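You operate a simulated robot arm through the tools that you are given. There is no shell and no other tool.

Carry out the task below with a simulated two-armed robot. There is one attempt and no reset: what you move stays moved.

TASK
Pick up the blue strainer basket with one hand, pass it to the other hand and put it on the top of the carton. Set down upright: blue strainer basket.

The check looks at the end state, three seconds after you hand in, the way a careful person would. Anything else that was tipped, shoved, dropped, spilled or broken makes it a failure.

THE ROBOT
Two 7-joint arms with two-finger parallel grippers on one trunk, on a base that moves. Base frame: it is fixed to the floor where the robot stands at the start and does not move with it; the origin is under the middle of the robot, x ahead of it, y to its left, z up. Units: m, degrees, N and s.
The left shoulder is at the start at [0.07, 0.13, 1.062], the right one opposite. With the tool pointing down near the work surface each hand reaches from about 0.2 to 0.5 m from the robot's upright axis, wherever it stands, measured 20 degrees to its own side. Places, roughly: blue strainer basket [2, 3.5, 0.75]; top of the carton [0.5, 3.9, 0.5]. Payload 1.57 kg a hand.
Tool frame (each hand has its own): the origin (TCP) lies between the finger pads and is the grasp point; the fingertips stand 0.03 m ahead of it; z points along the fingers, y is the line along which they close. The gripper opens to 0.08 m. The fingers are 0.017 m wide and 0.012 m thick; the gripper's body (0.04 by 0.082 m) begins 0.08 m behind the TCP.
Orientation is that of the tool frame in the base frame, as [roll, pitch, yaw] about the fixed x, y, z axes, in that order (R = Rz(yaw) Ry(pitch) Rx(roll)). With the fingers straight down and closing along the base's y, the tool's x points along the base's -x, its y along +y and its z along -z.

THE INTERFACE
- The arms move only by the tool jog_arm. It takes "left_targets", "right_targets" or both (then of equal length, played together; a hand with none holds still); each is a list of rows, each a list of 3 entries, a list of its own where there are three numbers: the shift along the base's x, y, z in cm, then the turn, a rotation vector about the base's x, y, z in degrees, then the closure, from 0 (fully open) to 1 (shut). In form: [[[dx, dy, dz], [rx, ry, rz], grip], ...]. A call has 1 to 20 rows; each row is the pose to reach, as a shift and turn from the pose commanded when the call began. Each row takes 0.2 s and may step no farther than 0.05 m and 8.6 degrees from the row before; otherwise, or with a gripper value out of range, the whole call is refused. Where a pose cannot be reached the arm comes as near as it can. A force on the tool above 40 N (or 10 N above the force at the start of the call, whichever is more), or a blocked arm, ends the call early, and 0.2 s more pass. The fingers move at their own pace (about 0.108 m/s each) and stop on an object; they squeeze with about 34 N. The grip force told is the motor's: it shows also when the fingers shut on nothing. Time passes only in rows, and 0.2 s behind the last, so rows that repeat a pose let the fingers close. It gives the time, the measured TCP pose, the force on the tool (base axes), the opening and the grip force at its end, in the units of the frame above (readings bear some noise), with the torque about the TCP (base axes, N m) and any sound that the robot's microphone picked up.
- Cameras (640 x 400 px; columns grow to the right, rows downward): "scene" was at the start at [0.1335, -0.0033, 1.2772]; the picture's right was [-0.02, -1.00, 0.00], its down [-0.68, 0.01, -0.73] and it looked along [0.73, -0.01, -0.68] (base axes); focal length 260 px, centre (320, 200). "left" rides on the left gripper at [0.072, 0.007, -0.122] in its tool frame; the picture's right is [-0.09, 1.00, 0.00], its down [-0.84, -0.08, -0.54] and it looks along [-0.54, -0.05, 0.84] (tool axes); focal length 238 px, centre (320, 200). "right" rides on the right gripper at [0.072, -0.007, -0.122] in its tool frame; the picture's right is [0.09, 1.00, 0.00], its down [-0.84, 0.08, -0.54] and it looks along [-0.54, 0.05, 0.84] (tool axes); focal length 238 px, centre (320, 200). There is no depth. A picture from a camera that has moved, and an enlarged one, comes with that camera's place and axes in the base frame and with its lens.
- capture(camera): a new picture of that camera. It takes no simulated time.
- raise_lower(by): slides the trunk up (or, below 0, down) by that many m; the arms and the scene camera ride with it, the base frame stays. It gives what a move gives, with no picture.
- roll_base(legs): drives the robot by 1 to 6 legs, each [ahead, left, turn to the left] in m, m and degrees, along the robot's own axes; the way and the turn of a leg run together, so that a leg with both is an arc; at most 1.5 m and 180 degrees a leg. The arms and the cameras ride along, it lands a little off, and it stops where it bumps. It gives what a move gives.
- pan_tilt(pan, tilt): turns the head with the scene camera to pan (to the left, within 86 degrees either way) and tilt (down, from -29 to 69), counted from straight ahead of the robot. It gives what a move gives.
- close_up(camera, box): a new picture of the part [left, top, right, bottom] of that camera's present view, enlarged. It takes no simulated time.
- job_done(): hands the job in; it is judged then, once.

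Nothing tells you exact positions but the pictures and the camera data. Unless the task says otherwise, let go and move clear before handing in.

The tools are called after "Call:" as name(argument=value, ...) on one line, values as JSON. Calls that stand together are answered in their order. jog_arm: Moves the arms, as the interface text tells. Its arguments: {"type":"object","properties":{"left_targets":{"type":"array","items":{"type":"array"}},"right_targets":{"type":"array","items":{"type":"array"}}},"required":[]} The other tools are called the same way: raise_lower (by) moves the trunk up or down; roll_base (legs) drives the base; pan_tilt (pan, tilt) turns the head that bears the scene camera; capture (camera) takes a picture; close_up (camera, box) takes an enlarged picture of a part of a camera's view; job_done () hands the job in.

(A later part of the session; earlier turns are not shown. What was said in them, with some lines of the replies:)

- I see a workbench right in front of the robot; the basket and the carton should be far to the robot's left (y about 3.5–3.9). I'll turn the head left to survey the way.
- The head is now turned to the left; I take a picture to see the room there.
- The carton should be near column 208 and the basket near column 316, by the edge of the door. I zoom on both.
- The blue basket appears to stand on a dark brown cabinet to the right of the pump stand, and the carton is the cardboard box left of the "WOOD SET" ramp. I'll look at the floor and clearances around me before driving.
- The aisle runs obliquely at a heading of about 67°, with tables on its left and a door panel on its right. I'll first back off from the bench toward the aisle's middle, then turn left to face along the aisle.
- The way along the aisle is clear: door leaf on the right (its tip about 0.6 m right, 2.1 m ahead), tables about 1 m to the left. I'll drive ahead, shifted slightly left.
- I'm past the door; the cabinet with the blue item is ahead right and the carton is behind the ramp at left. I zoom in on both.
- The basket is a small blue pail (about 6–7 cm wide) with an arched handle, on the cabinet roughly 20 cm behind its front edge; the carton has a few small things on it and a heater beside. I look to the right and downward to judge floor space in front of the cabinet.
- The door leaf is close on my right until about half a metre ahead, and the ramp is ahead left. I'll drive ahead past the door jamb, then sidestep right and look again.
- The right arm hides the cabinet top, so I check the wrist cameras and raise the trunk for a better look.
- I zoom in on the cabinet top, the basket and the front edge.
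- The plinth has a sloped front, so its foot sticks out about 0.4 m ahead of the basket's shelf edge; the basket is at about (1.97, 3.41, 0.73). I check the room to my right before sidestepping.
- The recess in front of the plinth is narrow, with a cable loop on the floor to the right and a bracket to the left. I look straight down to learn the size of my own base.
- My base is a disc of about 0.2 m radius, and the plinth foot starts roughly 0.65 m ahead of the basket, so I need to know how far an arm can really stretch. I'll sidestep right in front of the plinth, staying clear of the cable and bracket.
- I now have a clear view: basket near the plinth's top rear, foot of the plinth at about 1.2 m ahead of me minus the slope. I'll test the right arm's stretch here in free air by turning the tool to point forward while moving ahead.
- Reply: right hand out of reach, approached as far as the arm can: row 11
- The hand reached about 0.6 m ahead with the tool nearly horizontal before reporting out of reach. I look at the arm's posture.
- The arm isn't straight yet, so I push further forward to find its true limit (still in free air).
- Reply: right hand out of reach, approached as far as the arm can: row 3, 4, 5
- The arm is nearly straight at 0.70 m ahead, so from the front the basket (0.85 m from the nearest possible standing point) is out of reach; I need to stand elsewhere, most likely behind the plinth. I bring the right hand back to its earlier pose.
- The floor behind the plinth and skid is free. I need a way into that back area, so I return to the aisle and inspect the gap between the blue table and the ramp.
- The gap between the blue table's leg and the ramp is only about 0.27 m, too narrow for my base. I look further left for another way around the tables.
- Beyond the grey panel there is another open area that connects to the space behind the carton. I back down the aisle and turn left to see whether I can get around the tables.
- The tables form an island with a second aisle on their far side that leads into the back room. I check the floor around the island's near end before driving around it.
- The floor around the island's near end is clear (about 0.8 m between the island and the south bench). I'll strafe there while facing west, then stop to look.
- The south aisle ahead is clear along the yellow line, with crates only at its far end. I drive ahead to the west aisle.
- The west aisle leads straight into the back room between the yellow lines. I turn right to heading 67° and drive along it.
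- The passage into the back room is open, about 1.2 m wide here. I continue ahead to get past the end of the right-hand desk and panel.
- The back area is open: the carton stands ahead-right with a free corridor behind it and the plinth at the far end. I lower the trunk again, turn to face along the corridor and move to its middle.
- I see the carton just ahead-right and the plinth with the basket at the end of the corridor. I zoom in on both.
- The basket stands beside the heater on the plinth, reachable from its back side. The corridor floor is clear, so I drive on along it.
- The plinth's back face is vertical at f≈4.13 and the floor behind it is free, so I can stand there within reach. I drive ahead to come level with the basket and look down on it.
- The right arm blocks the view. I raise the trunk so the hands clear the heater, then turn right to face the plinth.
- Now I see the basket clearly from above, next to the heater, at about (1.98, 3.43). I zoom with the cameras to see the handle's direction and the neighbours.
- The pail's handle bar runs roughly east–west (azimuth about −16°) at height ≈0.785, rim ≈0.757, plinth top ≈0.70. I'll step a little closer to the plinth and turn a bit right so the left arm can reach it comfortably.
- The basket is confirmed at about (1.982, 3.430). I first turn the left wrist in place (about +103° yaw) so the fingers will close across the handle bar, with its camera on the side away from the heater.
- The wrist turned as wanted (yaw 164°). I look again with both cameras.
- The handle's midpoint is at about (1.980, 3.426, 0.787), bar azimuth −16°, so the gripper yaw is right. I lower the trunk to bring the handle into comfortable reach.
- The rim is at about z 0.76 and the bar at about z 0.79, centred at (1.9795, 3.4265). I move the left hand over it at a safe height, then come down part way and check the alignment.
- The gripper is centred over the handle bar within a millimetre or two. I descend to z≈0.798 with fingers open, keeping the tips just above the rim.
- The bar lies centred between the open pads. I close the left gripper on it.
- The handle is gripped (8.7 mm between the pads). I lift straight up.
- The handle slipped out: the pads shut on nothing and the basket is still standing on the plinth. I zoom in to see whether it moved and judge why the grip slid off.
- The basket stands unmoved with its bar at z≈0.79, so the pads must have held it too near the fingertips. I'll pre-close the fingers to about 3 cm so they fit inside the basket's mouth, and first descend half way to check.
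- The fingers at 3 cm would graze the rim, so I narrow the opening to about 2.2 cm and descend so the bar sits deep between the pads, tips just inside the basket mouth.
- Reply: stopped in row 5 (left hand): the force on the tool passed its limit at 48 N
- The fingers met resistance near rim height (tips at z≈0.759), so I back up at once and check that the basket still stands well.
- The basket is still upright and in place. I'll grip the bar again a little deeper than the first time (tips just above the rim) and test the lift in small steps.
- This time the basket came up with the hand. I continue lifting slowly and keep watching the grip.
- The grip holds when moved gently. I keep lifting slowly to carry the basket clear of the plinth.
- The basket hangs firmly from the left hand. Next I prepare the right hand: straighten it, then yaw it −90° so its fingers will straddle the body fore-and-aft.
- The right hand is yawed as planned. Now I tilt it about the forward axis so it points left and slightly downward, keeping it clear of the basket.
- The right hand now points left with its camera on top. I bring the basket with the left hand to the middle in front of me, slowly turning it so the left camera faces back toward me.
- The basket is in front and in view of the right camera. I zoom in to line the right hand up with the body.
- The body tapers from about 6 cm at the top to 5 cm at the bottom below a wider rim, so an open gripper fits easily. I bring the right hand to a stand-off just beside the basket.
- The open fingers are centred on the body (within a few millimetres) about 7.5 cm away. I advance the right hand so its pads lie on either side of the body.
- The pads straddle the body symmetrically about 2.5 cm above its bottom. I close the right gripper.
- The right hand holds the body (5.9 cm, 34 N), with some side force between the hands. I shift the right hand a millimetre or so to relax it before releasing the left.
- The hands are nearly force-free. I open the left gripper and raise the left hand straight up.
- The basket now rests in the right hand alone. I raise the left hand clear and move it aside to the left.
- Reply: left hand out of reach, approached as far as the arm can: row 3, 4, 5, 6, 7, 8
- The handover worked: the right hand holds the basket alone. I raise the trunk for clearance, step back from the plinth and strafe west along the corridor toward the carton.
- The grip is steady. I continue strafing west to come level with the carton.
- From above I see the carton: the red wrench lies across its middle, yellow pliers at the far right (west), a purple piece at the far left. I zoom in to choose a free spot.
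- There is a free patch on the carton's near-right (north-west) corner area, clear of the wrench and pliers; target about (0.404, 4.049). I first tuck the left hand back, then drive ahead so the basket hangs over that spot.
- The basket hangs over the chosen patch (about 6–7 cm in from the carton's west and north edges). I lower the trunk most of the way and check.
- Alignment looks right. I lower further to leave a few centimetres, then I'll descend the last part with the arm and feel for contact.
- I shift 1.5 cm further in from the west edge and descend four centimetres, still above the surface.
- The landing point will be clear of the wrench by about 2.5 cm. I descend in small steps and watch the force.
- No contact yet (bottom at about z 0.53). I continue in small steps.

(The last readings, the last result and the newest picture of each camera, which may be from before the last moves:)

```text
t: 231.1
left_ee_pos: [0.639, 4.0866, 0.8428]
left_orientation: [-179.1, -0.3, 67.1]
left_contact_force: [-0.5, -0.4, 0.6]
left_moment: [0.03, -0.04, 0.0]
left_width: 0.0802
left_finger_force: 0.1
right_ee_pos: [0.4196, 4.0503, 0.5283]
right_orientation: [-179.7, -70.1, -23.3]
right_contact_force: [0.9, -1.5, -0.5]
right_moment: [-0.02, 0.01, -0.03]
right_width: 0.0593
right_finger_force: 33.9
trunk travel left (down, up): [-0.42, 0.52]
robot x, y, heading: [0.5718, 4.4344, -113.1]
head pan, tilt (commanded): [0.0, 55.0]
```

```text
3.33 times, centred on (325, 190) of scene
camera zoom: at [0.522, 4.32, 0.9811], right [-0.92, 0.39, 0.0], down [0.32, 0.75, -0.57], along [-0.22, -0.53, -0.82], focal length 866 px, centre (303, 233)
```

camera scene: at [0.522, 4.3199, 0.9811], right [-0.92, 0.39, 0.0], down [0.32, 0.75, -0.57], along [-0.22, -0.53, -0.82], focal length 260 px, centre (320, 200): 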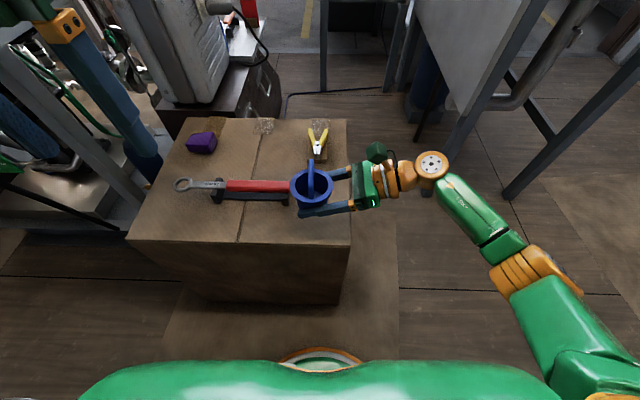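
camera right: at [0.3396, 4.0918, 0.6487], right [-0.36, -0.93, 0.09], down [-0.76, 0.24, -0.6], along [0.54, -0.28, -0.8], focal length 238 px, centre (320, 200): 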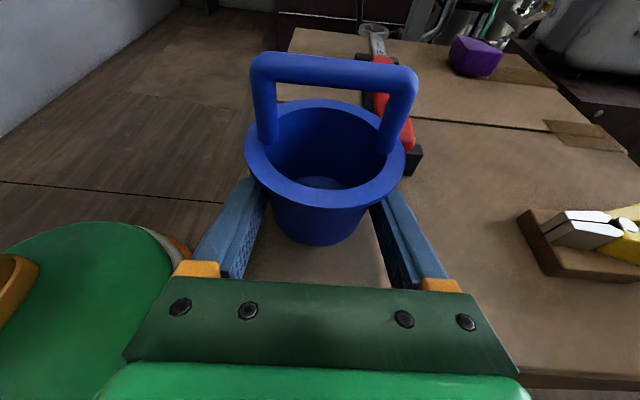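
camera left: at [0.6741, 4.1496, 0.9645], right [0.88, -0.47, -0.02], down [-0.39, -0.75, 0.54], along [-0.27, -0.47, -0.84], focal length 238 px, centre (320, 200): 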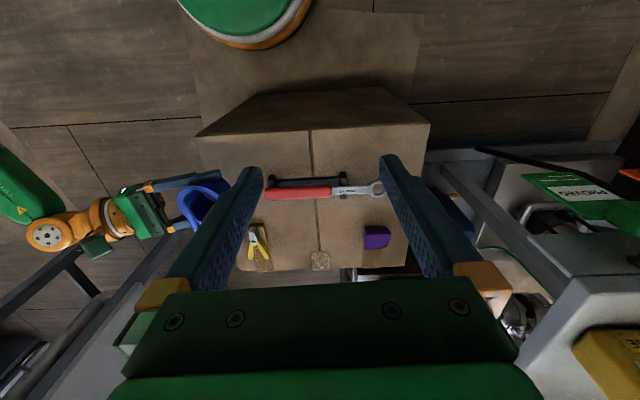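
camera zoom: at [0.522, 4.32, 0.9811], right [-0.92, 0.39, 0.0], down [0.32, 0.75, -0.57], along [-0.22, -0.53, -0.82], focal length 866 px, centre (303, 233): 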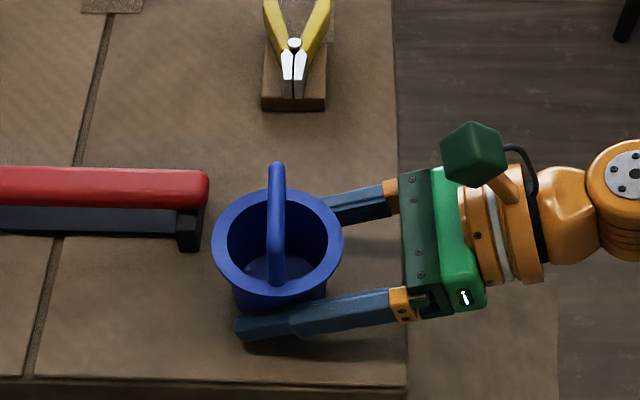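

The basket is just above the surface (bottom ≈0.503). I keep going in 2–3 mm steps.

Call:
jog_arm(right_targets=[[[0, 0, -0.2], [0, 0, 0], 1], [[0, 0, -0.4], [0, 0, 0], 1], [[0, 0, -0.4], [0, 0, 0], 1]])

```text
t: 231.9
left_ee_pos: [0.64, 4.0868, 0.8419]
left_orientation: [-179.1, -0.4, 67.1]
left_contact_force: [-0.3, 0.7, 0.4]
left_moment: [0.0, -0.01, -0.02]
left_width: 0.0799
left_finger_force: 0.0
right_ee_pos: [0.4191, 4.0502, 0.5245]
right_orientation: [-179.6, -70.1, -23.5]
right_contact_force: [0.7, -0.1, -1.1]
right_moment: [-0.02, 0.01, -0.01]
right_width: 0.0592
right_finger_force: 34.1
trunk travel left (down, up): [-0.42, 0.52]
robot x, y, heading: [0.569, 4.4347, -112.7]
head pan, tilt (commanded): [0.0, 55.0]
```

Call:
jog_arm(right_targets=[[[0, 0, -0.2], [0, 0, 0], 1], [[0, 0, -0.4], [0, 0, 0], 1], [[0, 0, -0.4], [0, 0, 0], 1]])

```text
t: 232.7
left_ee_pos: [0.6399, 4.0885, 0.8421]
left_orientation: [-179.3, -0.1, 67.2]
left_contact_force: [0.0, -0.1, -0.2]
left_moment: [-0.02, 0.03, 0.02]
left_width: 0.0801
left_finger_force: 0.1
right_ee_pos: [0.4197, 4.0494, 0.5239]
right_orientation: [179.6, -70.1, -22.7]
right_contact_force: [-3.4, -4.7, 17.2]
right_moment: [0.02, 0.21, 0.01]
right_width: 0.0591
right_finger_force: 34.2
trunk travel left (down, up): [-0.42, 0.52]
robot x, y, heading: [0.5711, 4.4361, -112.9]
head pan, tilt (commanded): [0.0, 55.0]
```

The basket touched down (17 N upward). I ease up slightly to take the pressure off before releasing.

Call:
jog_arm(right_targets=[[[0, 0, 0.15], [0, 0, 0], 1], [[0, 0, 0.25], [0, 0, 0], 1]])

Call:
close_up(camera="scene", box=[250, 130, 400, 250])

Call:
capture(camera="right")

```text
t: 233.3
left_ee_pos: [0.6398, 4.0862, 0.8418]
left_orientation: [-179.1, -0.3, 67.1]
left_contact_force: [0.6, -0.5, -0.5]
left_moment: [0.01, 0.01, -0.02]
left_width: 0.0802
left_finger_force: 0.0
right_ee_pos: [0.4194, 4.0501, 0.5245]
right_orientation: [-179.7, -69.8, -23.3]
right_contact_force: [0.3, -2.2, 6.1]
right_moment: [-0.21, -0.11, -0.11]
right_width: 0.0593
right_finger_force: 33.5
trunk travel left (down, up): [-0.42, 0.52]
robot x, y, heading: [0.5716, 4.4324, -112.9]
head pan, tilt (commanded): [0.0, 55.0]
```

```text
3.33 times, centred on (325, 190) of scene
camera zoom: at [0.5223, 4.3207, 0.9811], right [-0.92, 0.39, 0.0], down [0.32, 0.75, -0.57], along [-0.22, -0.53, -0.82], focal length 866 px, centre (303, 233)
```

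zoom: 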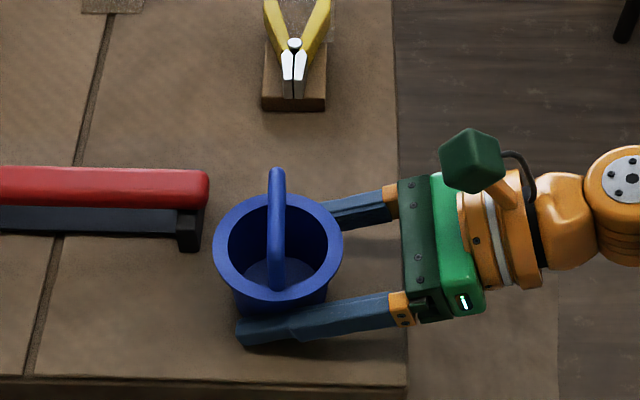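

```text
taken
camera right: at [0.3401, 4.0919, 0.6323], right [-0.36, -0.93, 0.08], down [-0.76, 0.24, -0.6], along [0.54, -0.28, -0.8], focal length 238 px, centre (320, 200)
```

right: 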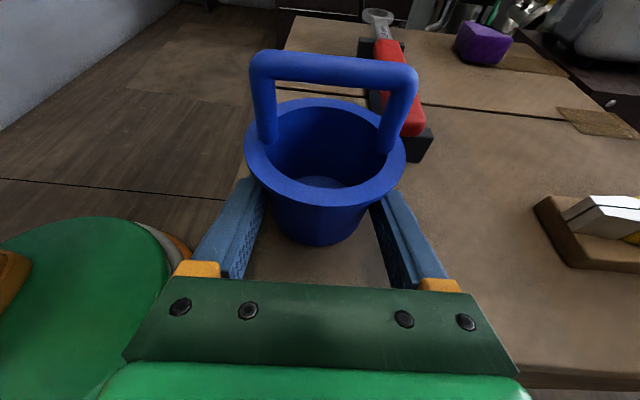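

The basket sits on the carton with only light pressure. I open the right gripper.

Call:
jog_arm(right_targets=[[[0, 0, 0], [0, 0, 0], 0.15], [[0, 0, 0], [0, 0, 0], 0.05], [[0, 0, 0], [0, 0, 0], 0], [[0, 0, 0], [0, 0, 0], 0]])

Call:
close_up(camera="scene", box=[250, 130, 400, 250])

Call:
capture(camera="right")

```text
t: 234.3
left_ee_pos: [0.6397, 4.0862, 0.8417]
left_orientation: [-179.2, -0.3, 67.0]
left_contact_force: [0.2, 0.0, 0.2]
left_moment: [-0.02, -0.02, 0.06]
left_width: 0.0799
left_finger_force: 0.1
right_ee_pos: [0.4202, 4.0504, 0.5241]
right_orientation: [-179.8, -69.9, -23.3]
right_contact_force: [0.1, -0.3, 0.3]
right_moment: [0.01, 0.0, -0.01]
right_width: 0.0801
right_finger_force: 0.0
trunk travel left (down, up): [-0.42, 0.52]
robot x, y, heading: [0.5683, 4.4354, -113.1]
head pan, tilt (commanded): [0.0, 55.0]
```

```text
3.33 times, centred on (325, 190) of scene
camera zoom: at [0.5221, 4.3202, 0.9812], right [-0.92, 0.39, 0.0], down [0.32, 0.75, -0.57], along [-0.22, -0.53, -0.82], focal length 866 px, centre (303, 233)
```

zoom: 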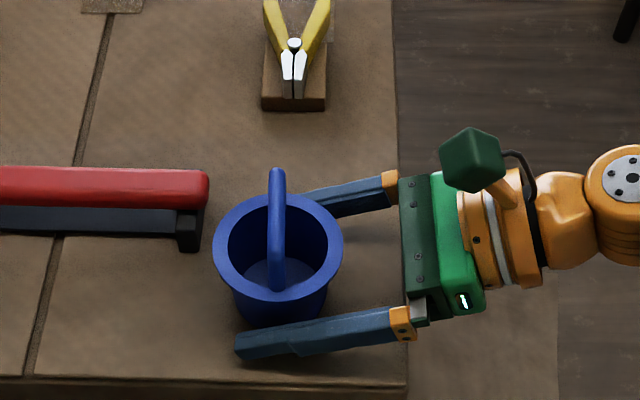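

```text
taken
camera right: at [0.3397, 4.0916, 0.6326], right [-0.36, -0.93, 0.09], down [-0.76, 0.24, -0.6], along [0.54, -0.28, -0.8], focal length 238 px, centre (320, 200)
```

right: 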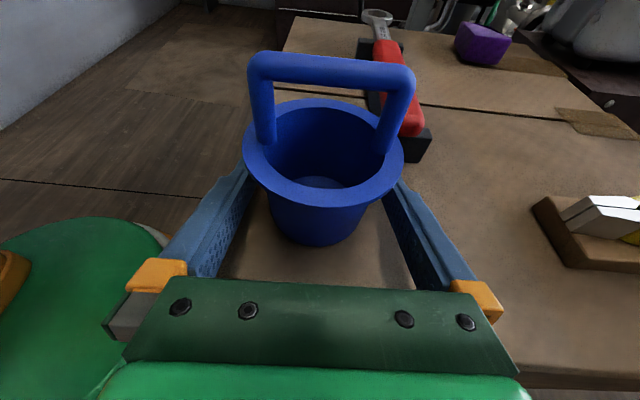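

The basket stands upright on its own between the open fingers. I withdraw the right hand backward along its own axis.

Call:
jog_arm(right_targets=[[[-0.86, 0.37, 0.34], [0, 0, 0], 0], [[-1.73, 0.74, 0.68], [0, 0, 0], 0], [[-3.45, 1.49, 1.37], [0, 0, 0], 0], [[-5.2, 2.23, 2.05], [0, 0, 0], 0], [[-6.9, 2.97, 2.74], [0, 0, 0], 0], [[-8.6, 3.72, 3.42], [0, 0, 0], 0], [[-10.4, 4.46, 4.1], [0, 0, 0], 0], [[-12.1, 5.2, 4.8], [0, 0, 0], 0], [[-12.9, 5.6, 5.5], [0, 0, 0], 0]])

Call:
capture(camera="scene")

Call:
capture(camera="right")

```text
t: 236.3
left_ee_pos: [0.6389, 4.087, 0.8415]
left_orientation: [-179.2, -0.2, 67.1]
left_contact_force: [-0.1, -0.3, 0.2]
left_moment: [0.02, -0.04, -0.02]
left_width: 0.0802
left_finger_force: 0.1
right_ee_pos: [0.2909, 4.1073, 0.5787]
right_orientation: [-179.8, -70.0, -23.2]
right_contact_force: [-0.2, -0.2, -0.2]
right_moment: [0.02, 0.03, 0.0]
right_width: 0.0803
right_finger_force: 0.1
trunk travel left (down, up): [-0.42, 0.52]
robot x, y, heading: [0.5699, 4.4391, -112.8]
head pan, tilt (commanded): [0.0, 55.0]
```

```text
taken
camera scene: at [0.522, 4.3202, 0.9812], right [-0.92, 0.39, 0.0], down [0.32, 0.75, -0.57], along [-0.22, -0.53, -0.82], focal length 260 px, centre (320, 200)
```

scene: 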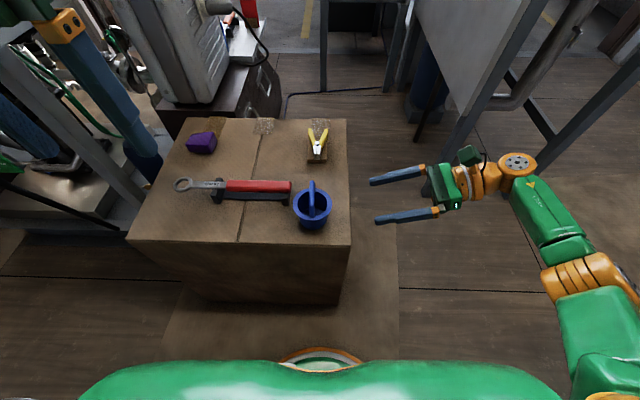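

```text
taken
camera right: at [0.2105, 4.1483, 0.687], right [-0.36, -0.93, 0.09], down [-0.76, 0.24, -0.6], along [0.54, -0.28, -0.8], focal length 238 px, centre (320, 200)
```

right: 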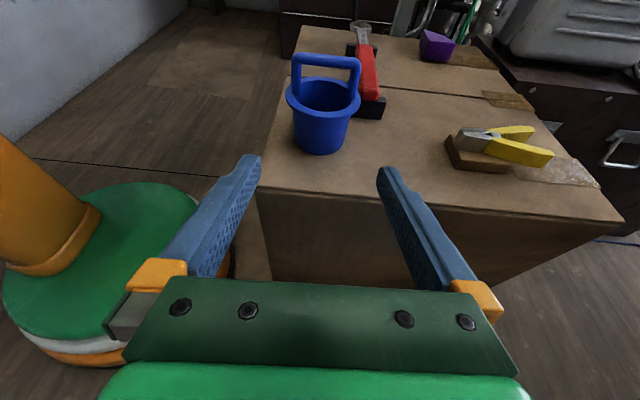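

The basket stands upright and alone on the carton. I raise the trunk and back away a little, then take a last look.

Call:
raise_lower(by=0.35)

Call:
roll_base(legs=[[-0.12, 0, 0]])

Call:
capture(camera="scene")

Call:
close_up(camera="scene", box=[200, 120, 400, 280])

Call:
capture(camera="right")

```text
t: 239.7
left_ee_pos: [0.6396, 4.0856, 1.1922]
left_orientation: [-179.3, -0.3, 67.1]
left_contact_force: [-0.1, -0.5, 1.0]
left_moment: [-0.03, -0.03, 0.02]
left_width: 0.08
left_finger_force: 0.0
right_ee_pos: [0.2899, 4.1067, 0.9274]
right_orientation: [-179.9, -70.1, -23.3]
right_contact_force: [-0.5, -0.5, 0.7]
right_moment: [-0.02, 0.0, -0.02]
right_width: 0.0799
right_finger_force: 0.0
trunk travel left (down, up): [-0.77, 0.17]
robot x, y, heading: [0.5694, 4.4347, -113.0]
head pan, tilt (commanded): [0.0, 55.0]
```

```text
t: 241.0
left_ee_pos: [0.6848, 4.1952, 1.191]
left_orientation: [-179.2, -0.4, 67.1]
left_contact_force: [-0.7, -0.9, 1.0]
left_moment: [0.02, -0.02, -0.02]
left_width: 0.0805
left_finger_force: 0.0
right_ee_pos: [0.3375, 4.2163, 0.9281]
right_orientation: [-179.4, -70.0, -23.6]
right_contact_force: [-0.5, 0.2, -0.7]
right_moment: [0.0, 0.01, 0.02]
right_width: 0.0802
right_finger_force: 0.0
trunk travel left (down, up): [-0.77, 0.17]
robot x, y, heading: [0.6162, 4.5454, -112.9]
head pan, tilt (commanded): [0.0, 55.0]
```

```text
taken
camera scene: at [0.5676, 4.4281, 1.3309], right [-0.92, 0.39, 0.0], down [0.32, 0.76, -0.57], along [-0.22, -0.53, -0.82], focal length 260 px, centre (320, 200)
```

scene: 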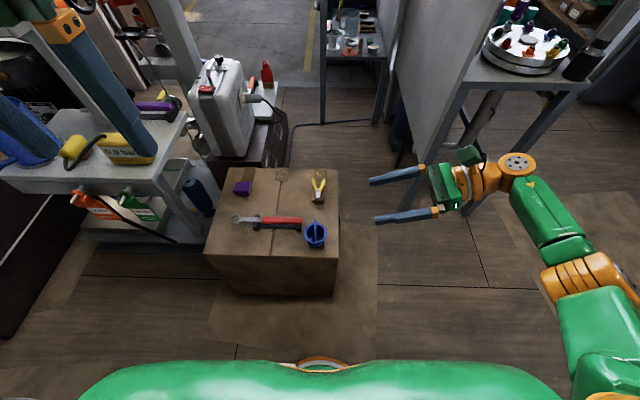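

```text
2.50 times, centred on (300, 200) of scene
camera zoom: at [0.5676, 4.4281, 1.3309], right [-0.92, 0.39, 0.0], down [0.32, 0.76, -0.57], along [-0.22, -0.53, -0.82], focal length 650 px, centre (370, 200)
```

zoom: 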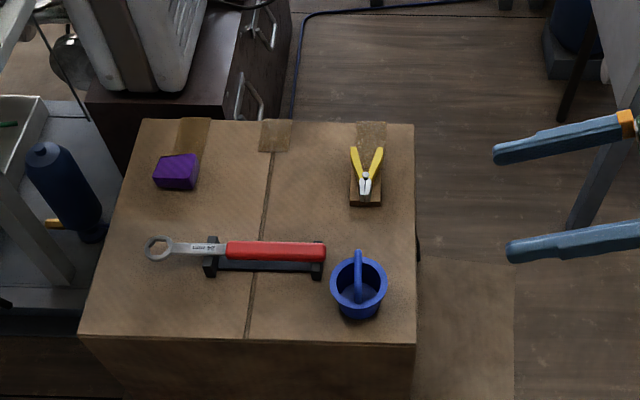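

```text
taken
camera right: at [0.2566, 4.2568, 1.036], right [-0.36, -0.93, 0.08], down [-0.76, 0.24, -0.6], along [0.54, -0.28, -0.8], focal length 238 px, centre (320, 200)
```

right: 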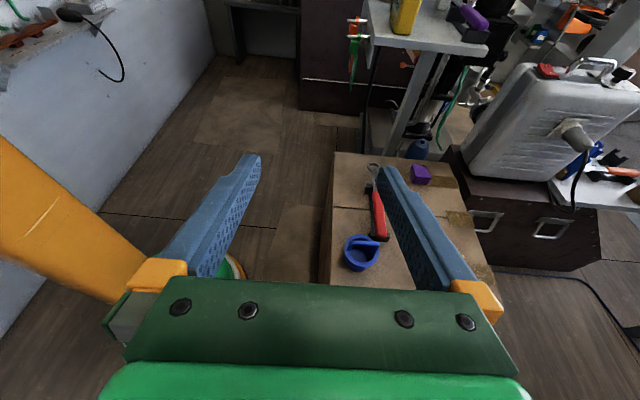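

The blue basket stands upright on the carton, inside its edges. The wrench, pliers and purple block are undisturbed, and both hands are empty and clear. I hand in the job.

Call:
job_done()

```text
The job is handed in.
```

The blue strainer basket is standing upright on top of the carton. I picked it up with the left hand, passed it to the right hand in mid-air, and set it down with the right. Both hands are empty and clear, and the job is handed in.

- **Route:** The basket was out of reach from the front of its stand. I drove around the tables and picked it up from behind.
- **Pick-up:** It took three tries. On the first, the handle slipped out of the fingers as I lifted. On the second, the fingers pressed on the basket near its rim at 48 N and stopped. The basket stayed upright on the stand both times, and the third grip held.
- **Placement:** The basket is about 6–7 cm in from the carton's two nearest edges.
- **Other objects:** In the final pictures, the wrench, pliers and purple block on the carton are where they were. When I left the stand, the items on it looked untouched.
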